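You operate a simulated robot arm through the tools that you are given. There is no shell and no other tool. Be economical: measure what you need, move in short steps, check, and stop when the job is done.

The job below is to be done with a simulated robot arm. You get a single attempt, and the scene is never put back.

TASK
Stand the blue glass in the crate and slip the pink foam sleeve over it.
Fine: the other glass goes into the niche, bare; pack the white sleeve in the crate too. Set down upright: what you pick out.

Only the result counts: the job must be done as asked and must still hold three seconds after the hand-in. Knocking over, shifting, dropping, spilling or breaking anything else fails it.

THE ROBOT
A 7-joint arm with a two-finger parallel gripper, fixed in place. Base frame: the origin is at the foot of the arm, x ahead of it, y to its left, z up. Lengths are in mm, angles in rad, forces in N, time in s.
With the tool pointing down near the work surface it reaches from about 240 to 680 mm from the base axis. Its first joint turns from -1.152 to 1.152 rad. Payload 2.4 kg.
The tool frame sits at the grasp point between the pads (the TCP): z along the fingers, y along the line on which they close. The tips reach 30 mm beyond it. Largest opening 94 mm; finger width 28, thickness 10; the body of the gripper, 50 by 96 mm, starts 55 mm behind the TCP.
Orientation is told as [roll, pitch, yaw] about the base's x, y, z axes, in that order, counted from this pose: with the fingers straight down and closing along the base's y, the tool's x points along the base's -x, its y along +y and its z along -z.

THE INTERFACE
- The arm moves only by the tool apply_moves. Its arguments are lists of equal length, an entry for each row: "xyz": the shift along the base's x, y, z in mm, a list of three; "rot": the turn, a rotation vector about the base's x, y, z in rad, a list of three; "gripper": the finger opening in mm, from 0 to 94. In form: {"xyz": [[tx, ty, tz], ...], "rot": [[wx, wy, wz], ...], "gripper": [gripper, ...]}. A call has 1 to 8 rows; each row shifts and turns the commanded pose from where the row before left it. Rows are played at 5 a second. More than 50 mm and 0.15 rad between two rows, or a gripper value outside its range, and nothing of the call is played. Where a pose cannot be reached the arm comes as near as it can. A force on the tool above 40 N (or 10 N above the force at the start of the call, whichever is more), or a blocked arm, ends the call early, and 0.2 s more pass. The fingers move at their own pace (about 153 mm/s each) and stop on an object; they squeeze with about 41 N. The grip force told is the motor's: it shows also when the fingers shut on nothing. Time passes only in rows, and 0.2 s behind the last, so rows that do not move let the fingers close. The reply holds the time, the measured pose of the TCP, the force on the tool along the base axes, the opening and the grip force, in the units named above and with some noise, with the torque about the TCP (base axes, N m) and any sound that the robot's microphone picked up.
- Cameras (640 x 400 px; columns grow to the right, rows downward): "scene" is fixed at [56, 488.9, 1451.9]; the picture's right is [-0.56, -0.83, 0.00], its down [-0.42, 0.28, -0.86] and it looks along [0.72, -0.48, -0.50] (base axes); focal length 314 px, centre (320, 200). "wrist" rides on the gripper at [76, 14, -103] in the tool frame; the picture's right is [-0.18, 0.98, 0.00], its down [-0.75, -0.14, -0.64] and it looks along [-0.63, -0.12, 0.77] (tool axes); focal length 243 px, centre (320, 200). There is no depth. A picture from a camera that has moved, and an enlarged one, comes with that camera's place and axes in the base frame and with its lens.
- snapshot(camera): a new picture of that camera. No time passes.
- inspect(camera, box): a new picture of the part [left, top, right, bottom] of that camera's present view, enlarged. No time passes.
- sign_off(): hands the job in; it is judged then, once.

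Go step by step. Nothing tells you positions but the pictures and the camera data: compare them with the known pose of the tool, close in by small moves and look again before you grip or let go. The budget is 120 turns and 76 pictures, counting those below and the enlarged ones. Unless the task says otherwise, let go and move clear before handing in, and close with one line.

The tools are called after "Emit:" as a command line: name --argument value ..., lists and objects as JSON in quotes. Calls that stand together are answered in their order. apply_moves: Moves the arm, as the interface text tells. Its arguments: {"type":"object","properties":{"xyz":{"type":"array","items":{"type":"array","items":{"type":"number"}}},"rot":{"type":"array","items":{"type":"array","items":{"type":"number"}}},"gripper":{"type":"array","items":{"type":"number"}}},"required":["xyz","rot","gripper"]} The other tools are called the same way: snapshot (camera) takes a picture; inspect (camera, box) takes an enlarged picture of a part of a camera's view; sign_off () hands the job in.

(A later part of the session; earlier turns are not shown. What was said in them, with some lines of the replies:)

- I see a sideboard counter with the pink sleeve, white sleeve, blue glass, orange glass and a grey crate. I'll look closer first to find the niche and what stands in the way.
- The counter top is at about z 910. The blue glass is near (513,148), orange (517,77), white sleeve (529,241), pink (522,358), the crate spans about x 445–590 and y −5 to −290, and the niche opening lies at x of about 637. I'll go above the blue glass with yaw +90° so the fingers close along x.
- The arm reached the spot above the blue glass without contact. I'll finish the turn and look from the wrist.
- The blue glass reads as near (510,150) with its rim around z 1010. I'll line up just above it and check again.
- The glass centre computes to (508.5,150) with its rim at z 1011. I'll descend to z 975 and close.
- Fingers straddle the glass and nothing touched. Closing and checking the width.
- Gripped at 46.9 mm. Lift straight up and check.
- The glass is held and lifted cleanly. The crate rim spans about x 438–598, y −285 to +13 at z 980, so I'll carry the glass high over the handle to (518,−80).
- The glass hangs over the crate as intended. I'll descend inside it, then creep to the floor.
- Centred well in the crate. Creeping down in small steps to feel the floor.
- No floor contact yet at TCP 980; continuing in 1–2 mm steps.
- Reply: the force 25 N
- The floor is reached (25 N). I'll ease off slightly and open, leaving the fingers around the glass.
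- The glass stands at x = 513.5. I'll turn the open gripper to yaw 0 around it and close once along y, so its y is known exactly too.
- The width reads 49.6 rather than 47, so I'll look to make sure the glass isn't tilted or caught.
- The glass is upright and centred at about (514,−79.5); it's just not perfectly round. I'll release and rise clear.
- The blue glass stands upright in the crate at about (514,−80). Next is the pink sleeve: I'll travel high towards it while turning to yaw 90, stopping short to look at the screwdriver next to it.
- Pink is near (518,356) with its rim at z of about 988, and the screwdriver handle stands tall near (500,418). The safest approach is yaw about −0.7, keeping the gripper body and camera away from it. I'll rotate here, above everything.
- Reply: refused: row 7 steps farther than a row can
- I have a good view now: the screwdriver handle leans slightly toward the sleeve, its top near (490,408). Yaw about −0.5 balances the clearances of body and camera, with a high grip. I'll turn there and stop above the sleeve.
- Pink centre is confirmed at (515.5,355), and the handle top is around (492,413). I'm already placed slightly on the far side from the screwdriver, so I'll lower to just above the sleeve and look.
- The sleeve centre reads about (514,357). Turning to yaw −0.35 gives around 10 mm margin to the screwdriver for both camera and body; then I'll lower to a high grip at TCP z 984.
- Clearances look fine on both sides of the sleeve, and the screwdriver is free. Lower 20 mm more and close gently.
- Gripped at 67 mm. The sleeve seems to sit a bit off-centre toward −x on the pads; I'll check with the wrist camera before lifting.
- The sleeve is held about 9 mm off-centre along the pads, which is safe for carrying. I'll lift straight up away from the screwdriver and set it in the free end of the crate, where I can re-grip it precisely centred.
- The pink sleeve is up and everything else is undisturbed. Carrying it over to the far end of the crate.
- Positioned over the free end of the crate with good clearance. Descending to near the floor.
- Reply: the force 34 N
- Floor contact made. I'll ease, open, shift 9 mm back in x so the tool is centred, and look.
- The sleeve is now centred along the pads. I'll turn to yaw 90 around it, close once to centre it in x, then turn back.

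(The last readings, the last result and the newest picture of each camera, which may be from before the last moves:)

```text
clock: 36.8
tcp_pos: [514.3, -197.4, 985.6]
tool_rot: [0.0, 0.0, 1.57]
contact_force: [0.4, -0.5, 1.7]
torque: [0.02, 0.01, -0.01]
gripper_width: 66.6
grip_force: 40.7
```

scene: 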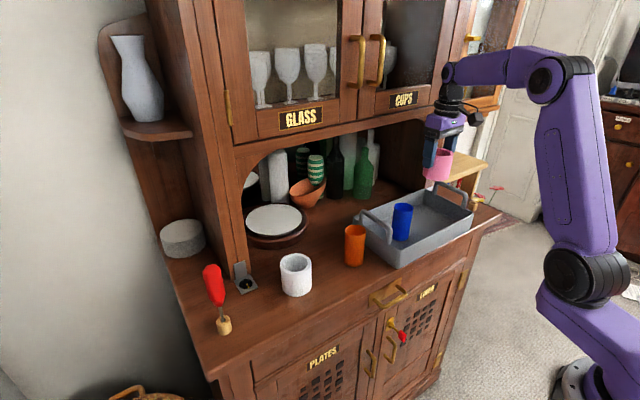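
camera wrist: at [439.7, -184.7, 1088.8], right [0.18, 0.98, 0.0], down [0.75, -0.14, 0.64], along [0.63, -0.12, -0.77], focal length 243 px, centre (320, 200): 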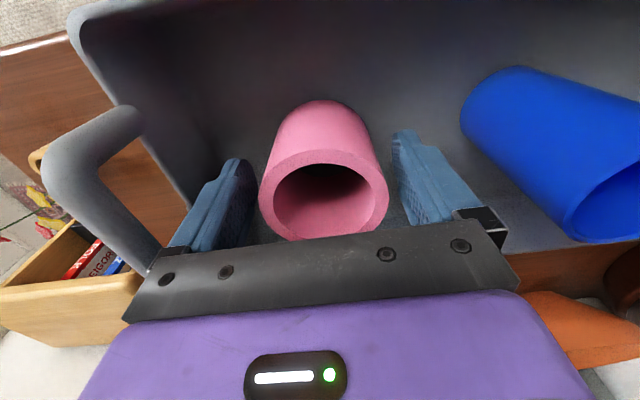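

The sleeve is centred in both directions; by command count, the glass is at (−1, +117.5) from here. I'll lift it above the glass rim and move over it.

Emit:
apply_moves --xyz '[[0, 0, 15], [0, 0, 35], [0, 0, 40], [0, 0, 28], [-1, 40, 0], [0, 40, 0], [0, 37.5, 0], [0, 0, 0]]' --rot '[[0, 0, 0], [0, 0, 0], [0, 0, 0], [0, 0, 0], [0, 0, 0], [0, 0, 0], [0, 0, 0], [0, 0, 0]]' --gripper '[62, 62, 62, 62, 62, 62, 62, 62]'

Emit:
inspect --camera "scene" --box '[340, 150, 460, 250]'

Emit:
snapshot --camera "wrist"

```text
clock: 38.6
tcp_pos: [514.8, -77.9, 1103.8]
tool_rot: [0.001, -0.001, 1.568]
contact_force: [-0.3, -0.3, -0.4]
torque: [-0.01, 0.01, 0.03]
gripper_width: 66.3
grip_force: 40.9
```

```text
4.00 times, centred on (400, 200) of scene
camera zoom: at [56.0, 488.9, 1451.9], right [-0.56, -0.83, 0.0], down [-0.42, 0.28, -0.86], along [0.72, -0.48, -0.5], focal length 1256 px, centre (0, 200)
```

zoom: 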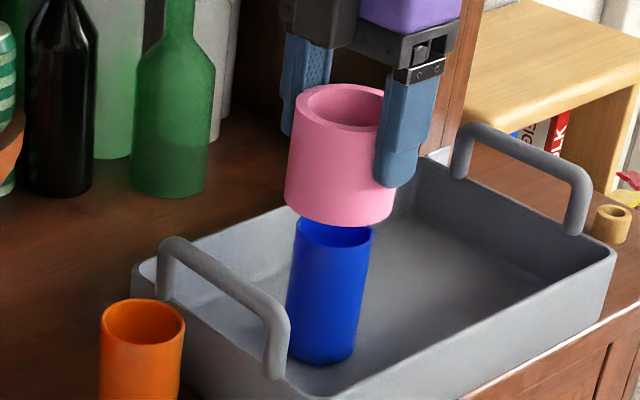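

```text
37 pictures are left
camera wrist: at [501.4, -156.0, 1206.7], right [-0.98, 0.19, 0.0], down [0.14, 0.75, 0.64], along [0.12, 0.63, -0.77], focal length 243 px, centre (320, 200)
```

wrist: 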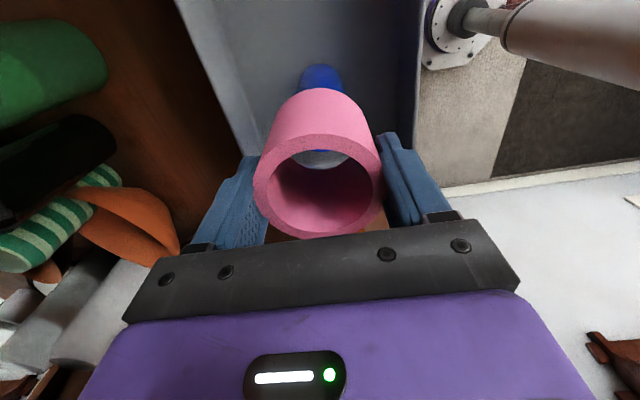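

The sleeve hangs over the glass, but the wrist view hints at a few mm offset in y. I'll zoom in on both views to measure it.

Emit:
inspect --camera "wrist" --box '[220, 50, 420, 250]'

Emit:
inspect --camera "scene" --box '[365, 165, 415, 245]'

```text
2.00 times, centred on (320, 150) of wrist
camera zoom: at [501.4, -156.0, 1206.7], right [-0.98, 0.19, 0.0], down [0.14, 0.75, 0.64], along [0.12, 0.63, -0.77], focal length 485 px, centre (320, 300)
```

zoom: 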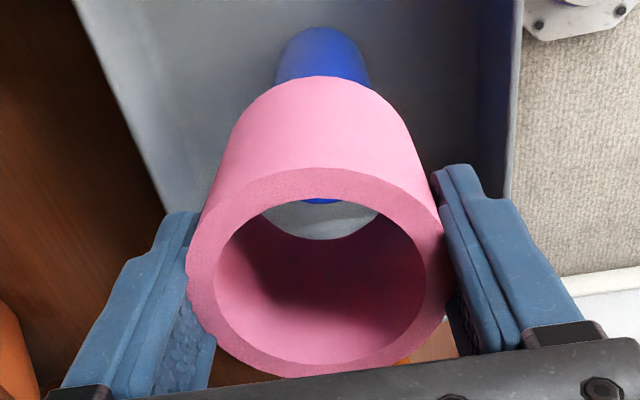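

```text
5.00 times, centred on (390, 205) of scene
camera zoom: at [56.0, 488.9, 1451.9], right [-0.56, -0.83, 0.0], down [-0.42, 0.28, -0.86], along [0.72, -0.48, -0.5], focal length 1570 px, centre (-30, 175)
```

zoom: 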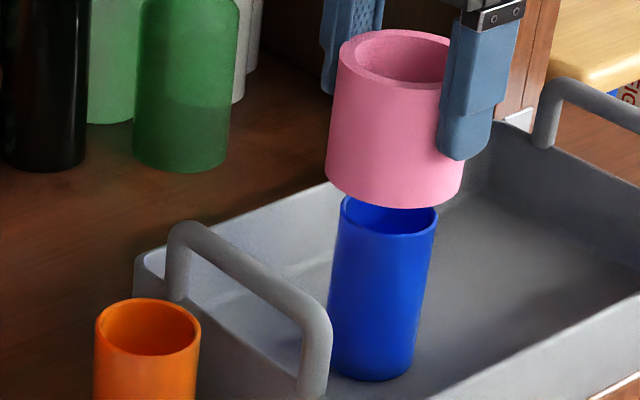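

With perspective accounted for, sleeve and glass agree within about 1–2 mm. I'll lower slowly and watch the force as the sleeve meets the rim.

Emit:
apply_moves --xyz '[[0, 0, -8], [0, 0, -4], [0, 0, -3], [0, 0, -3], [0, 0, -3]]' --rot '[[0, 0, 0], [0, 0, 0], [0, 0, 0], [0, 0, 0], [0, 0, 0]]' --gripper '[62, 62, 62, 62, 62]'

Emit:
inspect --camera "scene" --box '[365, 165, 415, 245]'

Emit:
inspect --camera "wrist" --box '[220, 50, 420, 250]'

```text
clock: 39.8
tcp_pos: [514.7, -79.1, 1082.9]
tool_rot: [-0.001, 0.001, 1.57]
contact_force: [-0.2, 0.1, 0.9]
torque: [0.0, 0.03, -0.01]
gripper_width: 66.6
grip_force: 40.8
```

```text
5.00 times, centred on (390, 205) of scene
camera zoom: at [56.0, 488.9, 1451.9], right [-0.56, -0.83, 0.0], down [-0.42, 0.28, -0.86], along [0.72, -0.48, -0.5], focal length 1570 px, centre (-30, 175)
```

zoom: 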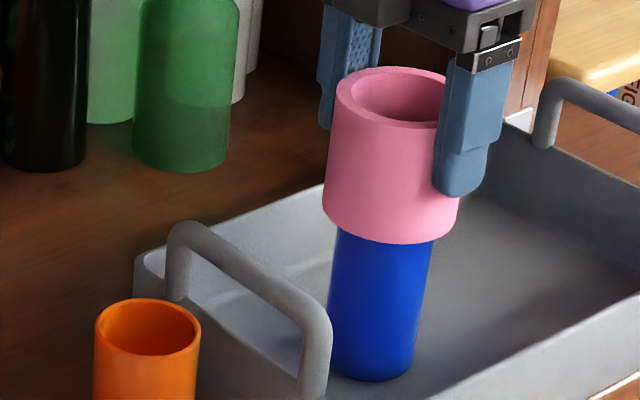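

```text
2.00 times, centred on (320, 150) of wrist
camera zoom: at [500.9, -156.7, 1185.8], right [-0.98, 0.19, 0.0], down [0.14, 0.75, 0.64], along [0.12, 0.63, -0.77], focal length 485 px, centre (320, 300)
```

zoom: 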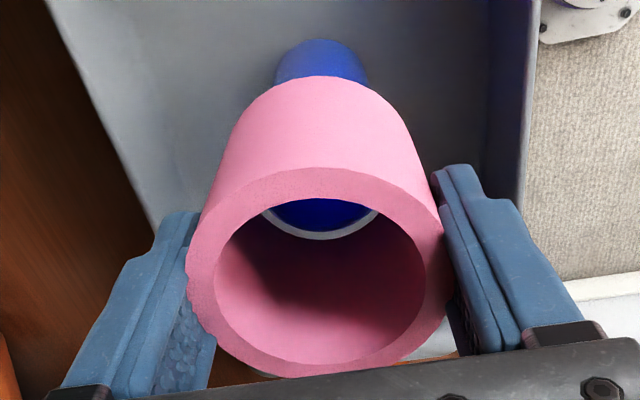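

The rim is centred in x, with the gap slightly larger on the +y side. I'll shift the sleeve 1 mm toward −y and go down in small steps.

Emit:
apply_moves --xyz '[[0, -1, 0], [0, 0, -2], [0, 0, -2], [0, 0, -2]]' --rot '[[0, 0, 0], [0, 0, 0], [0, 0, 0], [0, 0, 0]]' --gripper '[62, 62, 62, 62]'

Emit:
inspect --camera "wrist" --box '[220, 50, 420, 250]'

```text
clock: 40.8
tcp_pos: [514.2, -79.3, 1076.1]
tool_rot: [-0.001, 0.001, 1.57]
contact_force: [-0.2, -0.1, 0.0]
torque: [0.0, 0.0, 0.0]
gripper_width: 66.7
grip_force: 41.0
```

```text
2.00 times, centred on (320, 150) of wrist
camera zoom: at [501.3, -157.6, 1179.1], right [-0.98, 0.19, 0.0], down [0.14, 0.75, 0.64], along [0.12, 0.63, -0.77], focal length 485 px, centre (320, 300)
```

zoom: 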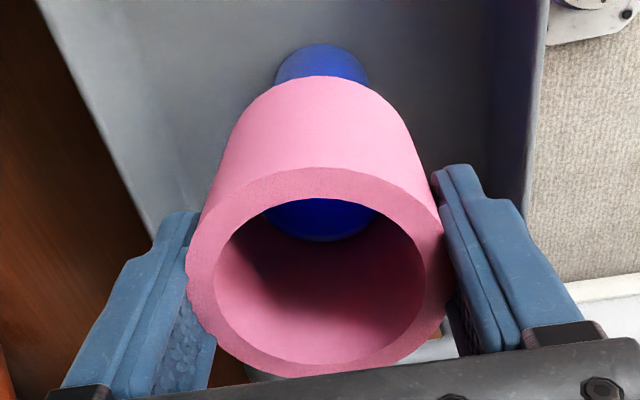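

The rim has entered the bore without any force. Continuing down.

Emit:
apply_moves --xyz '[[0, 0, -4], [0, 0, -4], [0, 0, -4], [0, 0, -4]]' --rot '[[0, 0, 0], [0, 0, 0], [0, 0, 0], [0, 0, 0]]' --gripper '[62, 62, 62, 62]'

Emit:
inspect --camera "scene" --box '[365, 165, 415, 245]'

Emit:
inspect --camera "wrist" --box '[220, 50, 420, 250]'

```text
clock: 41.8
tcp_pos: [513.3, -79.5, 1061.5]
tool_rot: [0.001, 0.001, 1.569]
contact_force: [-0.1, -0.2, -0.1]
torque: [0.02, 0.0, -0.01]
gripper_width: 66.6
grip_force: 40.8
```

```text
5.00 times, centred on (390, 205) of scene
camera zoom: at [56.0, 488.9, 1451.9], right [-0.56, -0.83, 0.0], down [-0.42, 0.28, -0.86], along [0.72, -0.48, -0.5], focal length 1570 px, centre (-30, 175)
```

zoom: 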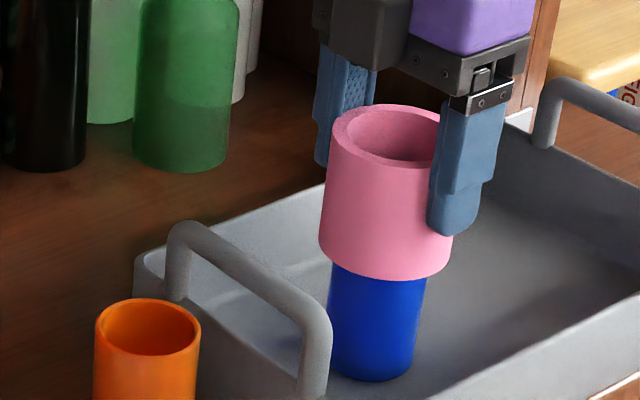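

```text
2.00 times, centred on (320, 150) of wrist
camera zoom: at [500.7, -157.3, 1163.5], right [-0.98, 0.19, 0.0], down [0.14, 0.75, 0.64], along [0.12, 0.63, -0.77], focal length 485 px, centre (320, 300)
```

zoom: 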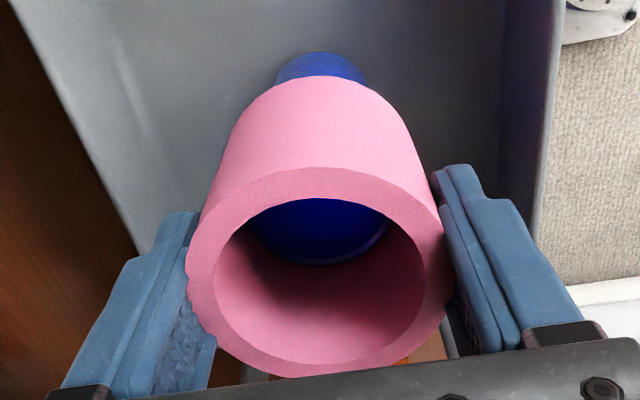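

The glass is well inside the sleeve. Continuing down most of the way.

Emit:
apply_moves --xyz '[[0, 0, -8], [0, 0, -8], [0, 0, -8], [0, 0, -8], [0, 0, -8], [0, 0, -8], [0, 0, -8], [0, 0, -8]]' --rot '[[0, 0, 0], [0, 0, 0], [0, 0, 0], [0, 0, 0], [0, 0, 0], [0, 0, 0], [0, 0, 0], [0, 0, 0]]' --gripper '[62, 62, 62, 62, 62, 62, 62, 62]'

Emit:
inspect --camera "scene" --box '[340, 150, 460, 250]'

```text
clock: 43.6
tcp_pos: [514.0, -79.5, 996.3]
tool_rot: [-0.001, 0.0, 1.569]
contact_force: [0.4, 0.3, -0.6]
torque: [-0.03, 0.02, -0.05]
gripper_width: 66.2
grip_force: 41.3
```

```text
4.00 times, centred on (400, 200) of scene
camera zoom: at [56.0, 488.9, 1451.9], right [-0.56, -0.83, 0.0], down [-0.42, 0.28, -0.86], along [0.72, -0.48, -0.5], focal length 1256 px, centre (0, 200)
```

zoom: 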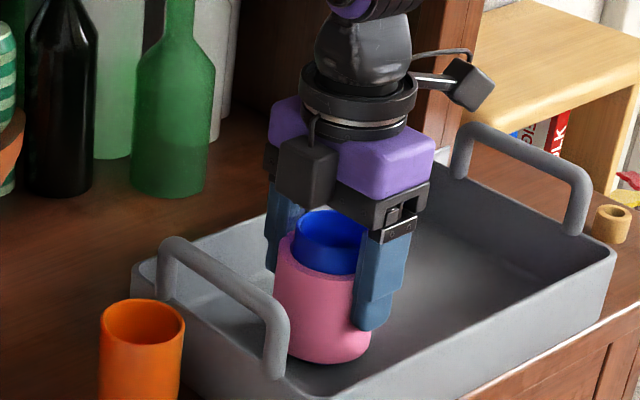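

Nearly down. Creeping the last millimetres to the floor.

Emit:
apply_moves --xyz '[[0, 0, -4], [0, 0, -3], [0, 0, -2], [0, 0, -1.5]]' --rot '[[0, 0, 0], [0, 0, 0], [0, 0, 0], [0, 0, 0]]' --gripper '[62, 62, 62, 62]'

```text
clock: 44.6
tcp_pos: [514.8, -80.6, 987.5]
tool_rot: [-0.001, -0.001, 1.569]
contact_force: [-2.7, 0.7, 12.5]
torque: [0.05, 0.18, -0.03]
gripper_width: 66.4
grip_force: 41.3
```

Floor contact. Opening and rising clear.

Emit:
apply_moves --xyz '[[0, 0, 0], [0, 0, 0], [0, 0, 15], [0, 0, 40], [0, 0, 45], [0, 0, 40]]' --rot '[[0, 0, 0], [0, 0, 0], [0, 0, 0], [0, 0, 0], [0, 0, 0], [0, 0, 0]]' --gripper '[75, 84, 84, 84, 84, 94]'

Emit:
inspect --camera "scene" --box '[220, 150, 500, 330]'

```text
clock: 46.0
tcp_pos: [513.8, -80.6, 1127.1]
tool_rot: [-0.002, 0.001, 1.569]
contact_force: [-0.5, -0.7, 0.1]
torque: [0.03, 0.01, -0.02]
gripper_width: 94.0
grip_force: 0.0
```

```text
2.22 times, centred on (360, 240) of scene
camera zoom: at [56.0, 488.9, 1451.9], right [-0.56, -0.83, 0.0], down [-0.42, 0.28, -0.86], along [0.72, -0.48, -0.5], focal length 698 px, centre (231, 111)
```

zoom: 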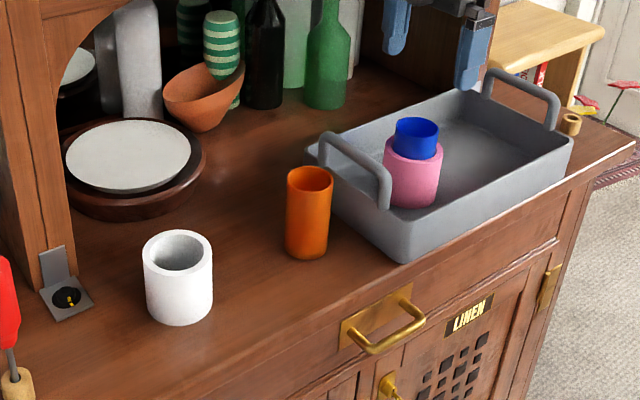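

The blue glass stands in the crate with the pink sleeve around it. Next is the white sleeve, near (524,240); I'm moving above it at yaw 90.

Emit:
apply_moves --xyz '[[2, 45, 0], [2, 45, 0], [2, 45, 0], [2, 45, 0], [1, 45, 0], [0, 45, 0], [0, 45, 0], [0, 0, 0]]' --rot '[[0, 0, 0], [0, 0, 0], [0, 0, 0], [0, 0, 0], [0, 0, 0], [0, 0, 0], [0, 0, 0], [0, 0, 0]]' --gripper '[94, 94, 94, 94, 94, 94, 94, 94]'

Emit:
apply_moves --xyz '[[0, 5, -30], [0, 0, -25]]' --rot '[[0, 0, 0], [0, 0, 0]]' --gripper '[94, 94]'

Emit:
snapshot --camera "wrist"

```text
clock: 47.8
tcp_pos: [522.6, 236.2, 1129.0]
tool_rot: [0.0, -0.001, 1.569]
contact_force: [0.3, 0.3, -0.1]
torque: [0.02, -0.01, -0.03]
gripper_width: 93.9
grip_force: 0.1
```

```text
clock: 48.4
tcp_pos: [522.8, 241.5, 1071.7]
tool_rot: [0.0, 0.0, 1.568]
contact_force: [0.0, -0.4, 0.7]
torque: [0.05, 0.01, 0.0]
gripper_width: 94.0
grip_force: 0.2
```

```text
27 pictures are left
camera wrist: at [509.7, 163.6, 1175.0], right [-0.98, 0.19, 0.0], down [0.14, 0.75, 0.64], along [0.12, 0.63, -0.77], focal length 243 px, centre (320, 200)
```

wrist: 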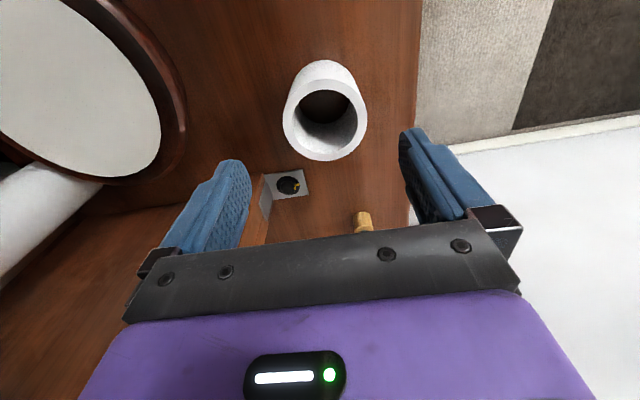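

White sleeve centre computes to (520,242), rim around z 985. Descending to z 978 and closing.

Emit:
apply_moves --xyz '[[-2, 0, -35], [0, 0, -30], [0, 0, -28], [0, 0, 0], [0, 0, 0], [0, 0, 0]]' --rot '[[0, 0, 0], [0, 0, 0], [0, 0, 0], [0, 0, 0], [0, 0, 0], [0, 0, 0]]' --gripper '[94, 94, 94, 80, 70, 62]'

Emit:
snapshot --camera "wrist"

```text
clock: 49.8
tcp_pos: [521.0, 240.3, 979.9]
tool_rot: [0.0, 0.001, 1.568]
contact_force: [0.4, -0.1, -0.1]
torque: [0.01, 0.04, -0.02]
gripper_width: 66.9
grip_force: 41.0
```

```text
26 pictures are left
camera wrist: at [507.5, 162.6, 1082.8], right [-0.98, 0.19, 0.0], down [0.14, 0.75, 0.64], along [0.12, 0.63, -0.77], focal length 243 px, centre (320, 200)
```

wrist: 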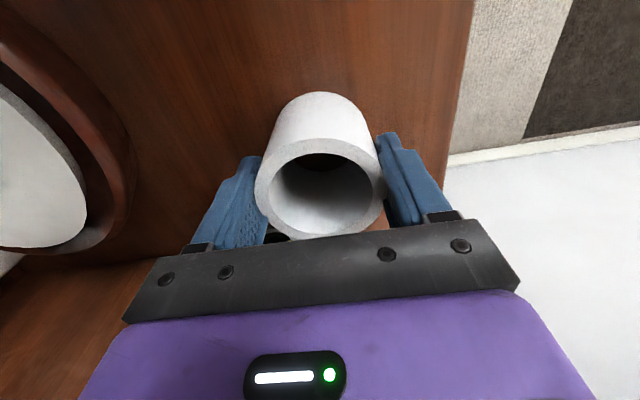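

Well centred. Lifting and carrying it high over to the crate's free end.

Emit:
apply_moves --xyz '[[0, 0, 10], [0, 0, 30], [0, 0, 45], [0, 0, 45], [0, 0, 32], [0, -30, 0], [0, -48, 0], [0, -48, 0]]' --rot '[[0, 0, 0], [0, 0, 0], [0, 0, 0], [0, 0, 0], [0, 0, 0], [0, 0, 0], [0, 0, 0], [0, 0, 0]]' --gripper '[62, 62, 62, 62, 62, 62, 62, 62]'

Emit:
apply_moves --xyz '[[-1, -48, 0], [-1, -48, 0], [-1, -48, 0], [-1, -48, 0], [-1, -48, 0], [-1, -48, 0], [-1, -24, 0], [0, 0, 0]]' --rot '[[0, 0, 0], [0, 0, 0], [0, 0, 0], [0, 0, 0], [0, 0, 0], [0, 0, 0], [0, 0, 0], [0, 0, 0]]' --gripper '[62, 62, 62, 62, 62, 62, 62, 62]'

Emit:
inspect --camera "scene" --box '[220, 130, 500, 330]'

```text
clock: 51.6
tcp_pos: [517.4, 110.6, 1141.8]
tool_rot: [-0.001, 0.001, 1.571]
contact_force: [0.1, 0.4, 0.2]
torque: [0.02, 0.0, -0.03]
gripper_width: 66.7
grip_force: 41.1
```

```text
clock: 53.4
tcp_pos: [512.0, -200.3, 1139.1]
tool_rot: [-0.002, -0.001, 1.569]
contact_force: [1.0, 0.8, -0.1]
torque: [-0.01, 0.0, -0.03]
gripper_width: 66.8
grip_force: 41.1
```

```text
2.00 times, centred on (360, 230) of scene
camera zoom: at [56.0, 488.9, 1451.9], right [-0.56, -0.83, 0.0], down [-0.42, 0.28, -0.86], along [0.72, -0.48, -0.5], focal length 628 px, centre (240, 140)
```

zoom: 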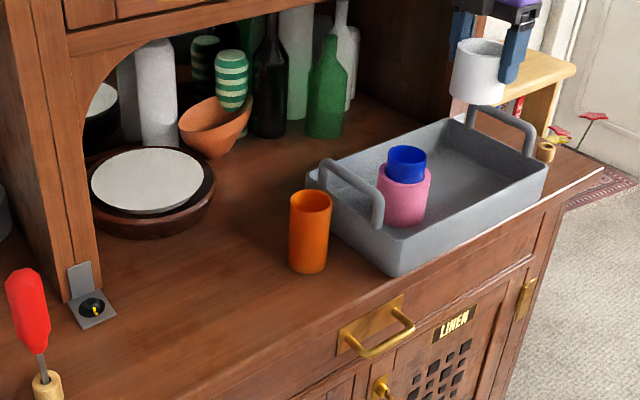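

Lowering the white sleeve into the crate at (513,−200).

Emit:
apply_moves --xyz '[[1, 0, -45], [0, 0, -45], [0, 0, -40], [0, 0, -15]]' --rot '[[0, 0, 0], [0, 0, 0], [0, 0, 0], [0, 0, 0]]' --gripper '[62, 62, 62, 62]'

Emit:
apply_moves --xyz '[[0, 0, -4], [0, 0, -2], [0, 0, -2], [0, 0, -1], [0, 0, -1]]' --rot '[[0, 0, 0], [0, 0, 0], [0, 0, 0], [0, 0, 0], [0, 0, 0]]' --gripper '[62, 62, 62, 62, 62]'

```text
clock: 54.4
tcp_pos: [513.6, -198.5, 996.4]
tool_rot: [0.0, 0.001, 1.57]
contact_force: [1.1, 0.2, -0.3]
torque: [-0.01, 0.0, -0.01]
gripper_width: 66.5
grip_force: 41.5
```

```text
clock: 55.6
tcp_pos: [513.7, -198.7, 987.9]
tool_rot: [0.001, 0.0, 1.569]
contact_force: [-1.9, 2.0, 6.7]
torque: [-0.05, 0.21, -0.04]
gripper_width: 66.9
grip_force: 41.2
```

Emit:
apply_moves --xyz '[[0, 0, -1], [0, 0, 0]]' --rot '[[0, 0, 0], [0, 0, 0]]' --gripper '[62, 62]'

Emit:
snapshot --camera "wrist"

Emit:
inspect --camera "scene" --box '[360, 140, 480, 260]'

```text
clock: 56.2
tcp_pos: [514.5, -199.7, 987.6]
tool_rot: [-0.004, 0.003, 1.571]
contact_force: [-5.6, 0.7, 28.3]
torque: [0.19, 0.41, 0.04]
gripper_width: 66.7
grip_force: 40.6
```

```text
24 pictures are left
camera wrist: at [500.6, -276.3, 1089.4], right [-0.98, 0.19, 0.0], down [0.14, 0.75, 0.64], along [0.12, 0.63, -0.77], focal length 243 px, centre (320, 200)
```

wrist: 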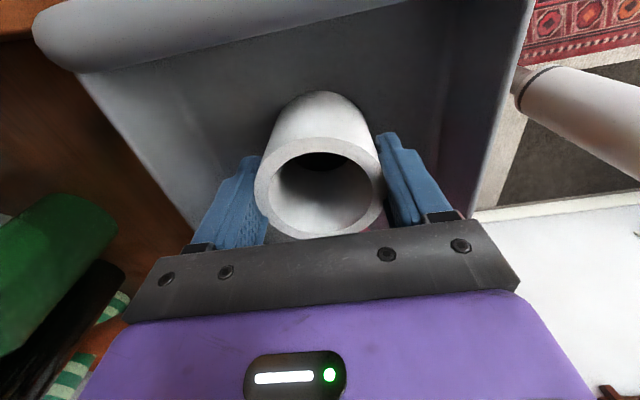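

```text
3.33 times, centred on (420, 200) of scene
camera zoom: at [55.4, 489.1, 1451.8], right [-0.56, -0.83, 0.0], down [-0.42, 0.28, -0.86], along [0.72, -0.48, -0.5], focal length 1046 px, centre (-13, 200)
```

zoom: 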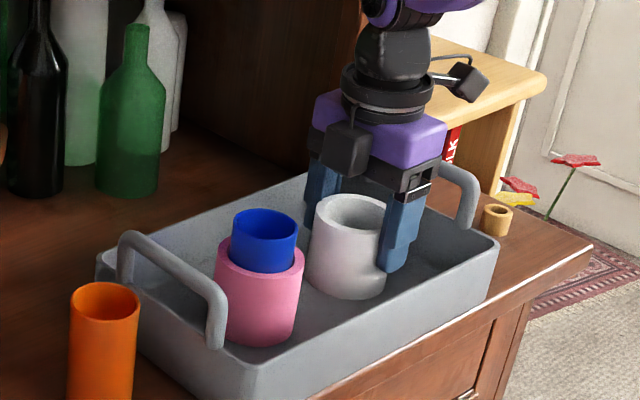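

The white sleeve rests on the crate floor. Releasing and rising.

Emit:
apply_moves --xyz '[[0, 0, 1.5], [0, 0, 0], [0, 0, 0], [0, 0, 20], [0, 0, 45], [0, 0, 45], [0, 0, 40]]' --rot '[[0, 0, 0], [0, 0, 0], [0, 0, 0], [0, 0, 0], [0, 0, 0], [0, 0, 0], [0, 0, 0]]' --gripper '[62, 74, 84, 84, 84, 84, 84]'

Emit:
snapshot --camera "scene"

```text
clock: 57.8
tcp_pos: [515.4, -197.9, 1136.5]
tool_rot: [0.0, -0.002, 1.569]
contact_force: [0.5, 0.2, 1.0]
torque: [0.0, 0.03, -0.01]
gripper_width: 84.0
grip_force: 0.1
```

```text
22 pictures are left
```

scene: 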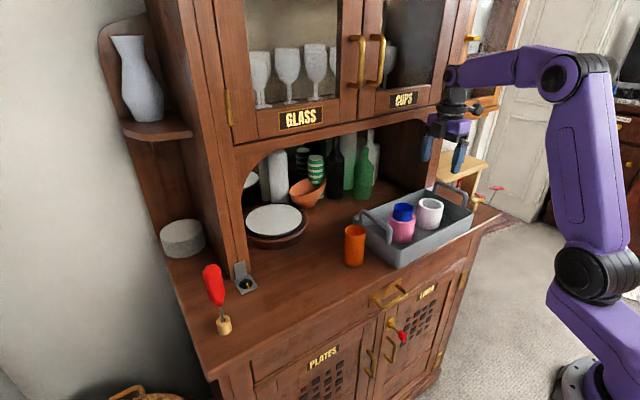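

Both sleeves and the blue glass are packed. For the orange glass I'll tilt the tool forward about 40° so it can enter the niche under the arch: first back to yaw 0 and move behind the glass.

Emit:
apply_moves --xyz '[[-5, 30, 0], [-10, 35, 0], [-10, 35, 0], [-10, 35, 0], [-10, 35, 0], [-10, 35, 0], [-10, 35, 0], [-10, 35, 0]]' --rot '[[0, 0, -0.15], [0, 0, -0.15], [0, 0, -0.15], [0, 0, -0.15], [0, 0, -0.15], [0, 0, -0.15], [0, 0, -0.15], [0, 0, -0.15]]' --gripper '[84, 84, 84, 84, 84, 84, 84, 84]'

Emit:
apply_moves --xyz '[[0, 8, 0], [0, 0, 0], [0, 0, 0], [0, 0, -10], [0, 0, -10], [0, 0, -10], [0, 0, -10], [0, 0, -10]]' --rot '[[0, 0, -0.15], [0, 0, -0.15], [0, 0, -0.07], [0, -0.14, 0], [0, -0.14, 0], [0, -0.14, 0], [0, -0.14, 0], [0, -0.14, 0]]' --gripper '[84, 84, 84, 84, 84, 84, 84, 70]'

Emit:
snapshot --camera "wrist"

Emit:
snapshot --camera "scene"

```text
clock: 59.6
tcp_pos: [437.6, 72.3, 1135.2]
tool_rot: [0.0, -0.001, 0.368]
contact_force: [0.3, -0.2, 0.1]
torque: [0.0, 0.03, 0.0]
gripper_width: 83.9
grip_force: 0.1
```

```text
clock: 61.4
tcp_pos: [439.0, 83.2, 1085.5]
tool_rot: [0.003, -0.699, -0.003]
contact_force: [-0.7, 0.4, 0.4]
torque: [0.0, 0.0, -0.02]
gripper_width: 70.3
grip_force: 0.1
```

```text
21 pictures are left
camera wrist: at [316.0, 96.6, 1114.9], right [0.14, 0.98, 0.12], down [0.16, -0.14, 0.98], along [0.98, -0.12, -0.18], focal length 243 px, centre (320, 200)
```

wrist: 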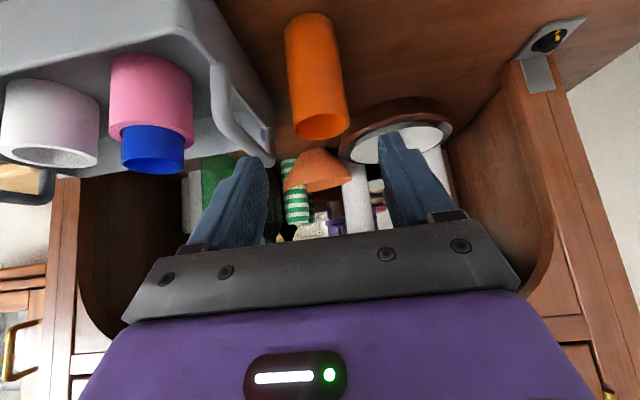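

```text
20 pictures are left
```

scene: 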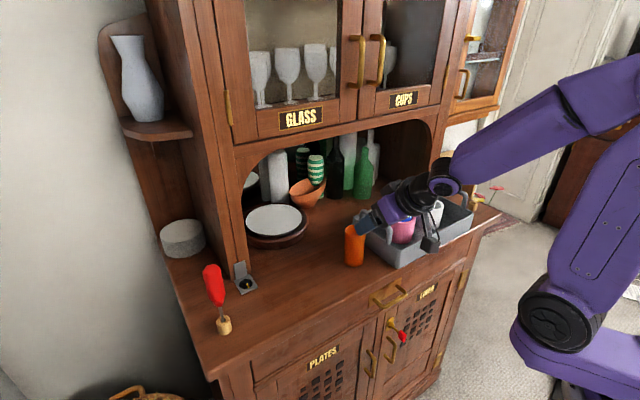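

The tilted pose is reached, with a clear view into the niche: free floor around (700,50) between the plates, bowl and bottles. Orange is at (514,82). I'll approach along the tool axis in two stages.

Emit:
apply_moves --xyz '[[-11, 0, -9], [19.3, 0, -23], [19.3, 0, -23], [19.3, 0, -23]]' --rot '[[0, 0, 0], [0, 0, 0], [0, 0, 0], [0, 0, 0]]' --gripper '[70, 70, 70, 70]'

Emit:
snapshot --camera "wrist"

Emit:
inspect --camera "scene" --box '[300, 150, 460, 290]'

```text
clock: 62.4
tcp_pos: [485.7, 83.8, 1009.8]
tool_rot: [-0.003, -0.701, 0.002]
contact_force: [-0.6, -0.7, 0.3]
torque: [-0.01, 0.04, 0.02]
gripper_width: 69.6
grip_force: 0.0
```

```text
19 pictures are left
camera wrist: at [363.1, 96.3, 1039.4], right [0.14, 0.98, 0.12], down [0.16, -0.14, 0.98], along [0.98, -0.12, -0.18], focal length 243 px, centre (320, 200)
```

wrist: 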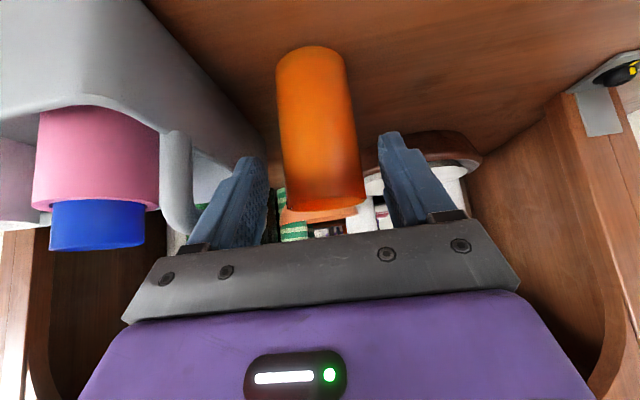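

```text
2.86 times, centred on (380, 220) of scene
camera zoom: at [56.0, 488.9, 1451.9], right [-0.56, -0.83, 0.0], down [-0.42, 0.28, -0.86], along [0.72, -0.48, -0.5], focal length 897 px, centre (149, 143)
```

zoom: 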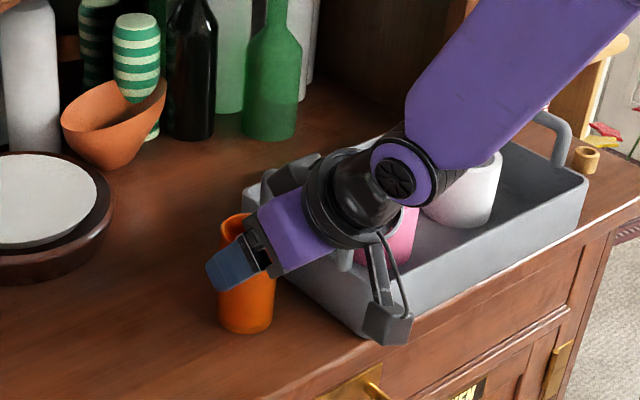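

Aligned between the fingers, nothing touching. Advancing the rest and closing.

Emit:
apply_moves --xyz '[[14, 0, -17], [14, 0, -17], [0, 0, 0], [0, 0, 0], [0, 0, 0]]' --rot '[[0, 0, 0], [0, 0, 0], [0, 0, 0], [0, 0, 0], [0, 0, 0]]' --gripper '[70, 70, 60, 52, 44]'

Emit:
snapshot --camera "wrist"

Emit:
inspect --camera "scene" --box '[300, 150, 460, 290]'

```text
clock: 63.6
tcp_pos: [514.5, 84.0, 974.7]
tool_rot: [0.001, -0.7, 0.0]
contact_force: [0.9, 0.4, 0.6]
torque: [-0.01, -0.02, 0.02]
gripper_width: 53.4
grip_force: 41.1
```

```text
17 pictures are left
camera wrist: at [391.6, 97.1, 1005.3], right [0.14, 0.98, 0.12], down [0.16, -0.14, 0.98], along [0.98, -0.12, -0.18], focal length 243 px, centre (320, 200)
```

wrist: 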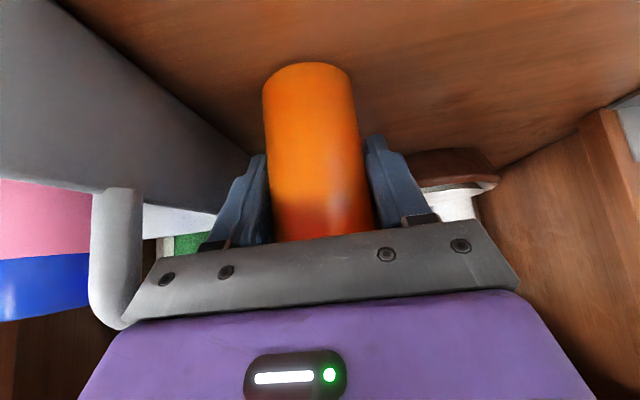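

```text
2.86 times, centred on (380, 220) of scene
camera zoom: at [56.0, 488.9, 1451.9], right [-0.56, -0.83, 0.0], down [-0.42, 0.28, -0.86], along [0.72, -0.48, -0.5], focal length 897 px, centre (149, 143)
```

zoom: 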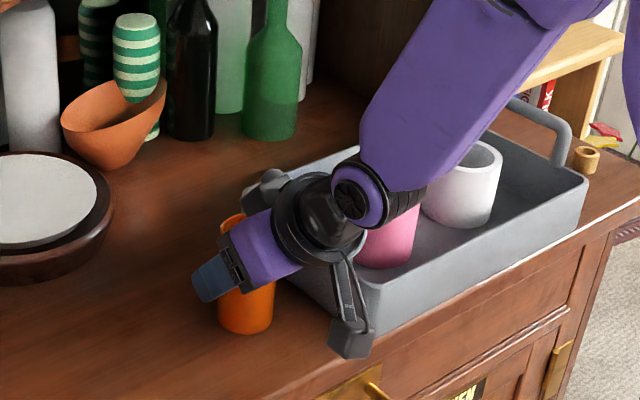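

Gripped at 53.4 mm. Lifting a little, straight up, before moving in +x.

Emit:
apply_moves --xyz '[[0, 0, 8], [0, 0, 12], [0, 0, 10], [10, 0, 0], [25, 0, 0], [30, 0, 0]]' --rot '[[0, 0, 0], [0, 0, 0], [0, 0, 0], [0, 0, 0], [0, 0, 0], [0, 0, 0]]' --gripper '[44, 44, 44, 44, 44, 44]'

Emit:
inspect --camera "scene" --box '[240, 100, 460, 290]'

```text
clock: 65.0
tcp_pos: [578.8, 84.6, 1003.4]
tool_rot: [0.0, -0.7, 0.0]
contact_force: [0.7, 0.3, -1.6]
torque: [0.01, -0.01, 0.01]
gripper_width: 53.2
grip_force: 41.0
```

```text
2.11 times, centred on (350, 195) of scene
camera zoom: at [56.0, 488.9, 1451.8], right [-0.56, -0.83, 0.0], down [-0.42, 0.28, -0.86], along [0.72, -0.48, -0.5], focal length 661 px, centre (257, 210)
```

zoom: 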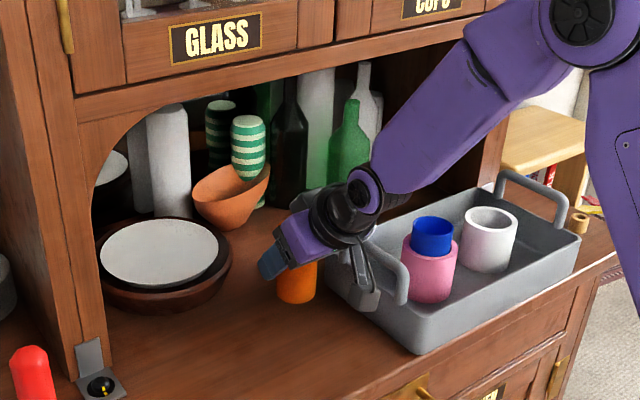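

The glass is lifted and stays upright. I'll carry on forward in +x at the same y, then check clearance to the arch.

Emit:
apply_moves --xyz '[[20, 0, 0], [20, 0, 0], [20, 0, 0], [15, -10, 0]]' --rot '[[0, 0, 0], [0, 0, 0], [0, 0, 0], [0, 0, 0]]' --gripper '[44, 44, 44, 44]'

Emit:
snapshot --camera "wrist"

Emit:
inspect --camera "scene" --box '[240, 100, 460, 290]'

```text
clock: 66.0
tcp_pos: [654.7, 74.9, 1003.4]
tool_rot: [-0.002, -0.701, 0.0]
contact_force: [0.6, 0.0, -0.6]
torque: [-0.01, 0.0, -0.04]
gripper_width: 53.5
grip_force: 40.9
```

```text
14 pictures are left
camera wrist: at [532.2, 87.7, 1032.4], right [0.14, 0.98, 0.12], down [0.16, -0.14, 0.98], along [0.98, -0.12, -0.18], focal length 243 px, centre (320, 200)
```

wrist: 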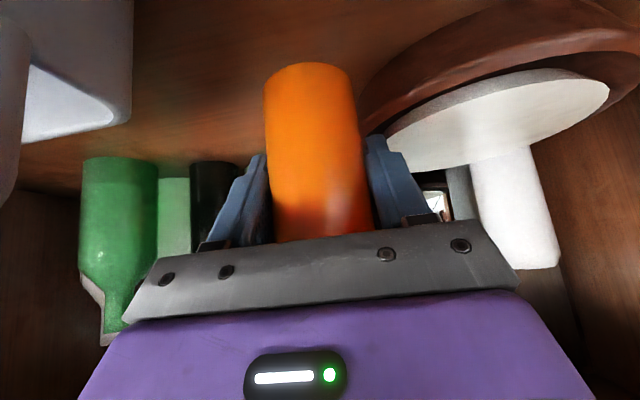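

```text
2.11 times, centred on (350, 195) of scene
camera zoom: at [56.0, 488.9, 1451.8], right [-0.56, -0.83, 0.0], down [-0.42, 0.28, -0.86], along [0.72, -0.48, -0.5], focal length 661 px, centre (257, 210)
```

zoom: 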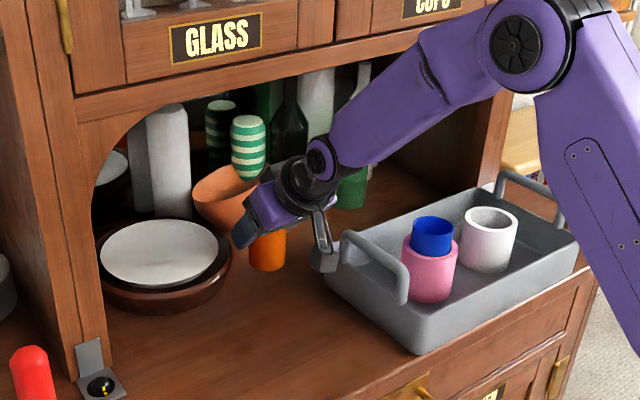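

Clear under the arch. I'll shift to y 40, away from the plate stack, and in to x 695.

Emit:
apply_moves --xyz '[[10, -12, 0], [10, -12, 0], [10, -11, 0], [10, 0, 0], [0, 0, 0]]' --rot '[[0, 0, 0], [0, 0, 0], [0, 0, 0], [0, 0, 0], [0, 0, 0]]' --gripper '[44, 44, 44, 44, 44]'

Emit:
snapshot --camera "wrist"

Emit:
inspect --camera "scene" --box '[240, 100, 460, 290]'

```text
clock: 67.2
tcp_pos: [696.0, 40.1, 1004.0]
tool_rot: [0.0, -0.699, -0.001]
contact_force: [-0.3, -0.2, -1.3]
torque: [0.02, -0.04, -0.01]
gripper_width: 53.4
grip_force: 40.8
```

```text
12 pictures are left
camera wrist: at [572.4, 52.6, 1032.7], right [0.14, 0.98, 0.12], down [0.16, -0.14, 0.98], along [0.98, -0.12, -0.18], focal length 243 px, centre (320, 200)
```

wrist: 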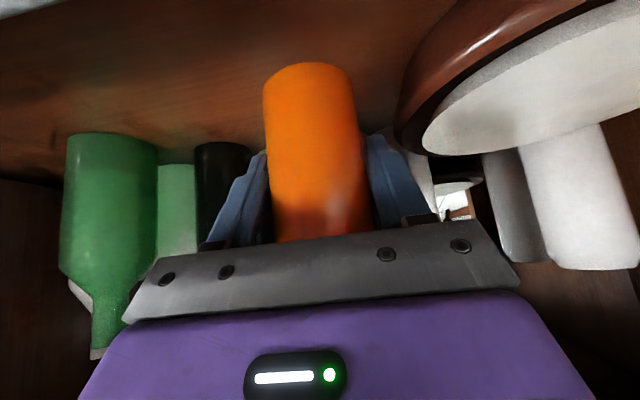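

```text
2.11 times, centred on (350, 195) of scene
camera zoom: at [56.0, 488.9, 1451.9], right [-0.56, -0.83, 0.0], down [-0.42, 0.28, -0.86], along [0.72, -0.48, -0.5], focal length 661 px, centre (257, 210)
```

zoom: 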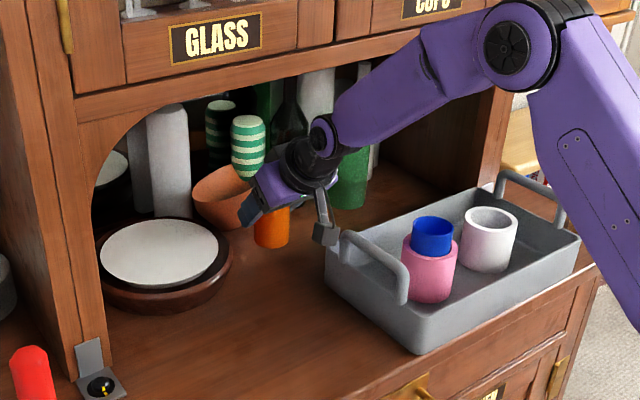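

The glass is inside the niche, clear of plates, bowl and bottles. Lowering it and feeling for the floor.

Emit:
apply_moves --xyz '[[0, 0, -10], [0, 0, -10], [0, 0, -4], [0, 0, -2], [0, 0, -1.5]]' --rot '[[0, 0, 0], [0, 0, 0], [0, 0, 0], [0, 0, 0], [0, 0, 0]]' --gripper '[44, 44, 44, 44, 44]'

```text
clock: 68.4
tcp_pos: [694.2, 39.5, 976.5]
tool_rot: [0.001, -0.7, -0.001]
contact_force: [0.0, -0.8, -1.1]
torque: [0.0, 0.0, 0.01]
gripper_width: 53.5
grip_force: 41.1
```

Emit:
apply_moves --xyz '[[0, 0, -1], [0, 0, -1], [0, 0, 0]]' --rot '[[0, 0, 0], [0, 0, 0], [0, 0, 0]]' --gripper '[44, 44, 44]'

```text
clock: 69.2
tcp_pos: [695.3, 39.1, 976.3]
tool_rot: [0.0, -0.702, 0.0]
contact_force: [2.0, -0.6, 4.7]
torque: [-0.07, 0.07, 0.05]
gripper_width: 53.4
grip_force: 41.1
```

Light floor contact (about 6 N change). One last half-millimetre, then open gently and look.

Emit:
apply_moves --xyz '[[0, 0, -0.5], [0, 0, 0], [0, 0, 0], [0, 0, 0]]' --rot '[[0, 0, 0], [0, 0, 0], [0, 0, 0], [0, 0, 0]]' --gripper '[44, 56, 62, 68]'

Emit:
snapshot --camera "wrist"

```text
clock: 70.2
tcp_pos: [693.2, 39.8, 975.2]
tool_rot: [0.001, -0.7, 0.0]
contact_force: [0.1, 0.4, 0.5]
torque: [0.0, 0.03, -0.01]
gripper_width: 67.7
grip_force: 0.2
```

```text
10 pictures are left
camera wrist: at [571.2, 52.2, 1003.6], right [0.14, 0.98, 0.12], down [0.16, -0.14, 0.98], along [0.98, -0.12, -0.18], focal length 243 px, centre (320, 200)
```

wrist: 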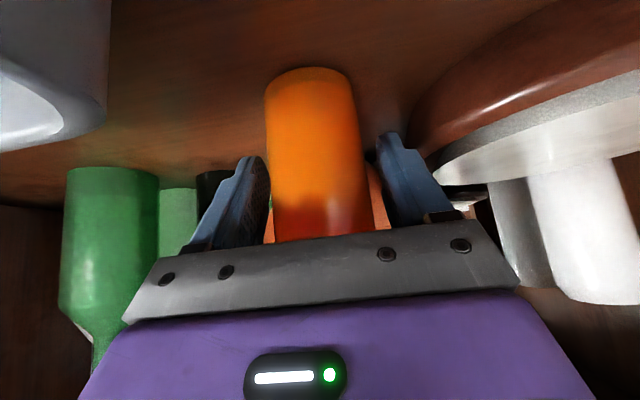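

The glass stands free. Retreating back along the tool axis.

Emit:
apply_moves --xyz '[[-10, 0, 12], [-16, 0, 19], [-26, 0, 30], [-30, 0, 30], [-40, 0, 25], [-45, 0, 20], [-45, 0, 20]]' --rot '[[0, 0, 0], [0, 0, 0], [0, 0, 0], [0, 0, 0], [0, 0, 0], [0, 0, 0], [0, 0, 0]]' --gripper '[68, 68, 68, 68, 68, 68, 68]'

Emit:
snapshot --camera "scene"

Emit:
snapshot --camera "wrist"

```text
clock: 71.8
tcp_pos: [479.9, 40.3, 1126.9]
tool_rot: [-0.001, -0.698, 0.0]
contact_force: [-0.1, -0.4, 0.6]
torque: [0.0, 0.03, 0.0]
gripper_width: 67.6
grip_force: 0.1
```

```text
9 pictures are left
```

scene: 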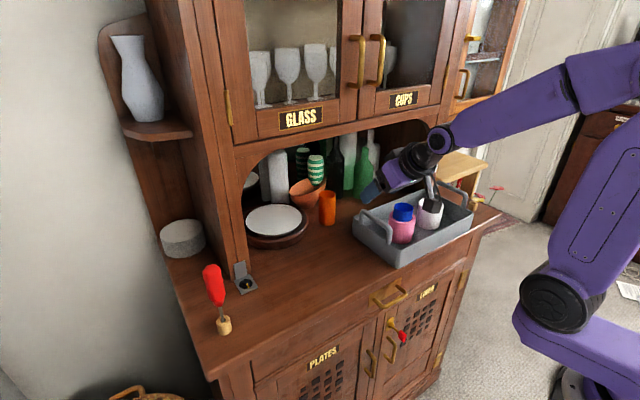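

```text
8 pictures are left
camera wrist: at [357.2, 52.7, 1157.1], right [0.14, 0.98, 0.12], down [0.16, -0.14, 0.98], along [0.98, -0.12, -0.18], focal length 243 px, centre (320, 200)
```

wrist: 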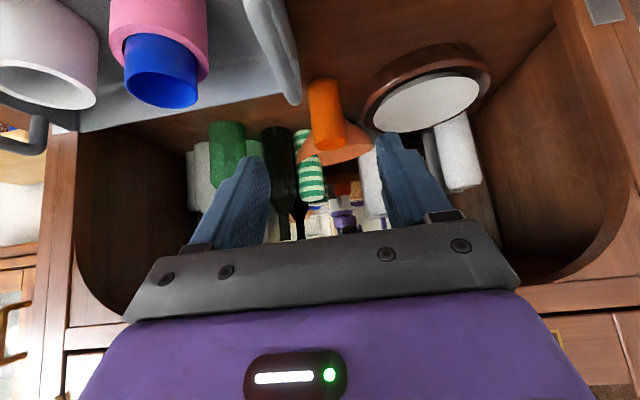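

The orange glass stands in the niche at about (695,38). A last zoom to verify the crate and all neighbours.

Emit:
inspect --camera "scene" --box '[220, 130, 500, 330]'

```text
2.00 times, centred on (360, 230) of scene
camera zoom: at [56.0, 488.9, 1451.9], right [-0.56, -0.83, 0.0], down [-0.42, 0.28, -0.86], along [0.72, -0.48, -0.5], focal length 628 px, centre (240, 140)
```

zoom: 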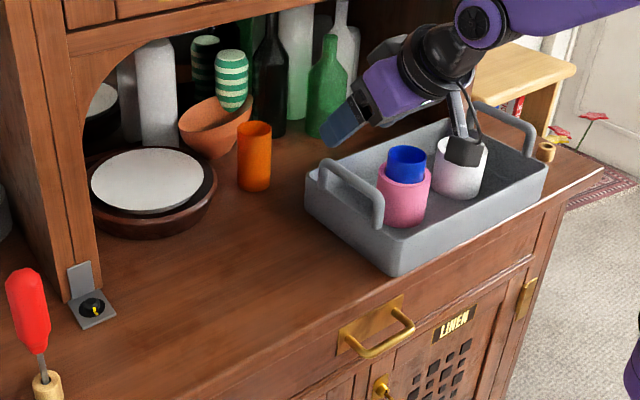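

Everything stands where it should, and the crate and neighbours are unmoved. I'll back the arm off a little more, then hand in.

Emit:
apply_moves --xyz '[[-20, 0, 25], [-20, 0, 25], [-20, 0, 25], [0, 0, 0], [0, 0, 0]]' --rot '[[0, 0, 0], [0, 0, 0], [0, 0, 0], [0, 0, 0], [0, 0, 0]]' --gripper '[68, 68, 68, 68, 68]'

Emit:
snapshot --camera "scene"

```text
clock: 73.0
tcp_pos: [420.7, 39.1, 1203.8]
tool_rot: [0.0, -0.699, 0.0]
contact_force: [0.4, -0.3, -0.4]
torque: [-0.01, 0.01, 0.0]
gripper_width: 67.7
grip_force: 0.2
```

```text
6 pictures are left
```

scene: 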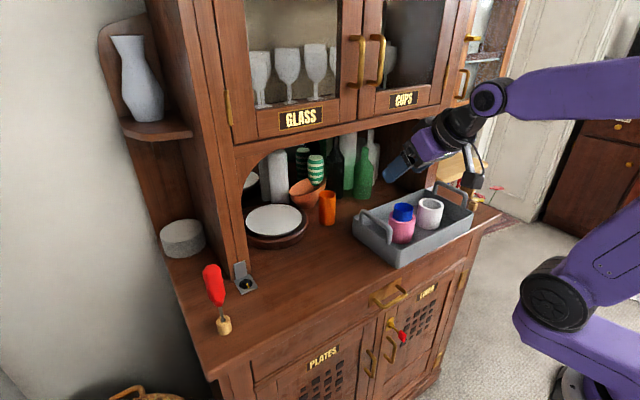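

The arm is clear and the scene is stable, so I'm handing in.

Emit:
sign_off

```text
The job is handed in.
```

The job is handed in: the blue glass stands in the crate with the pink sleeve over it, the white sleeve stands beside it in the crate, and the orange glass stands bare and upright in the niche.
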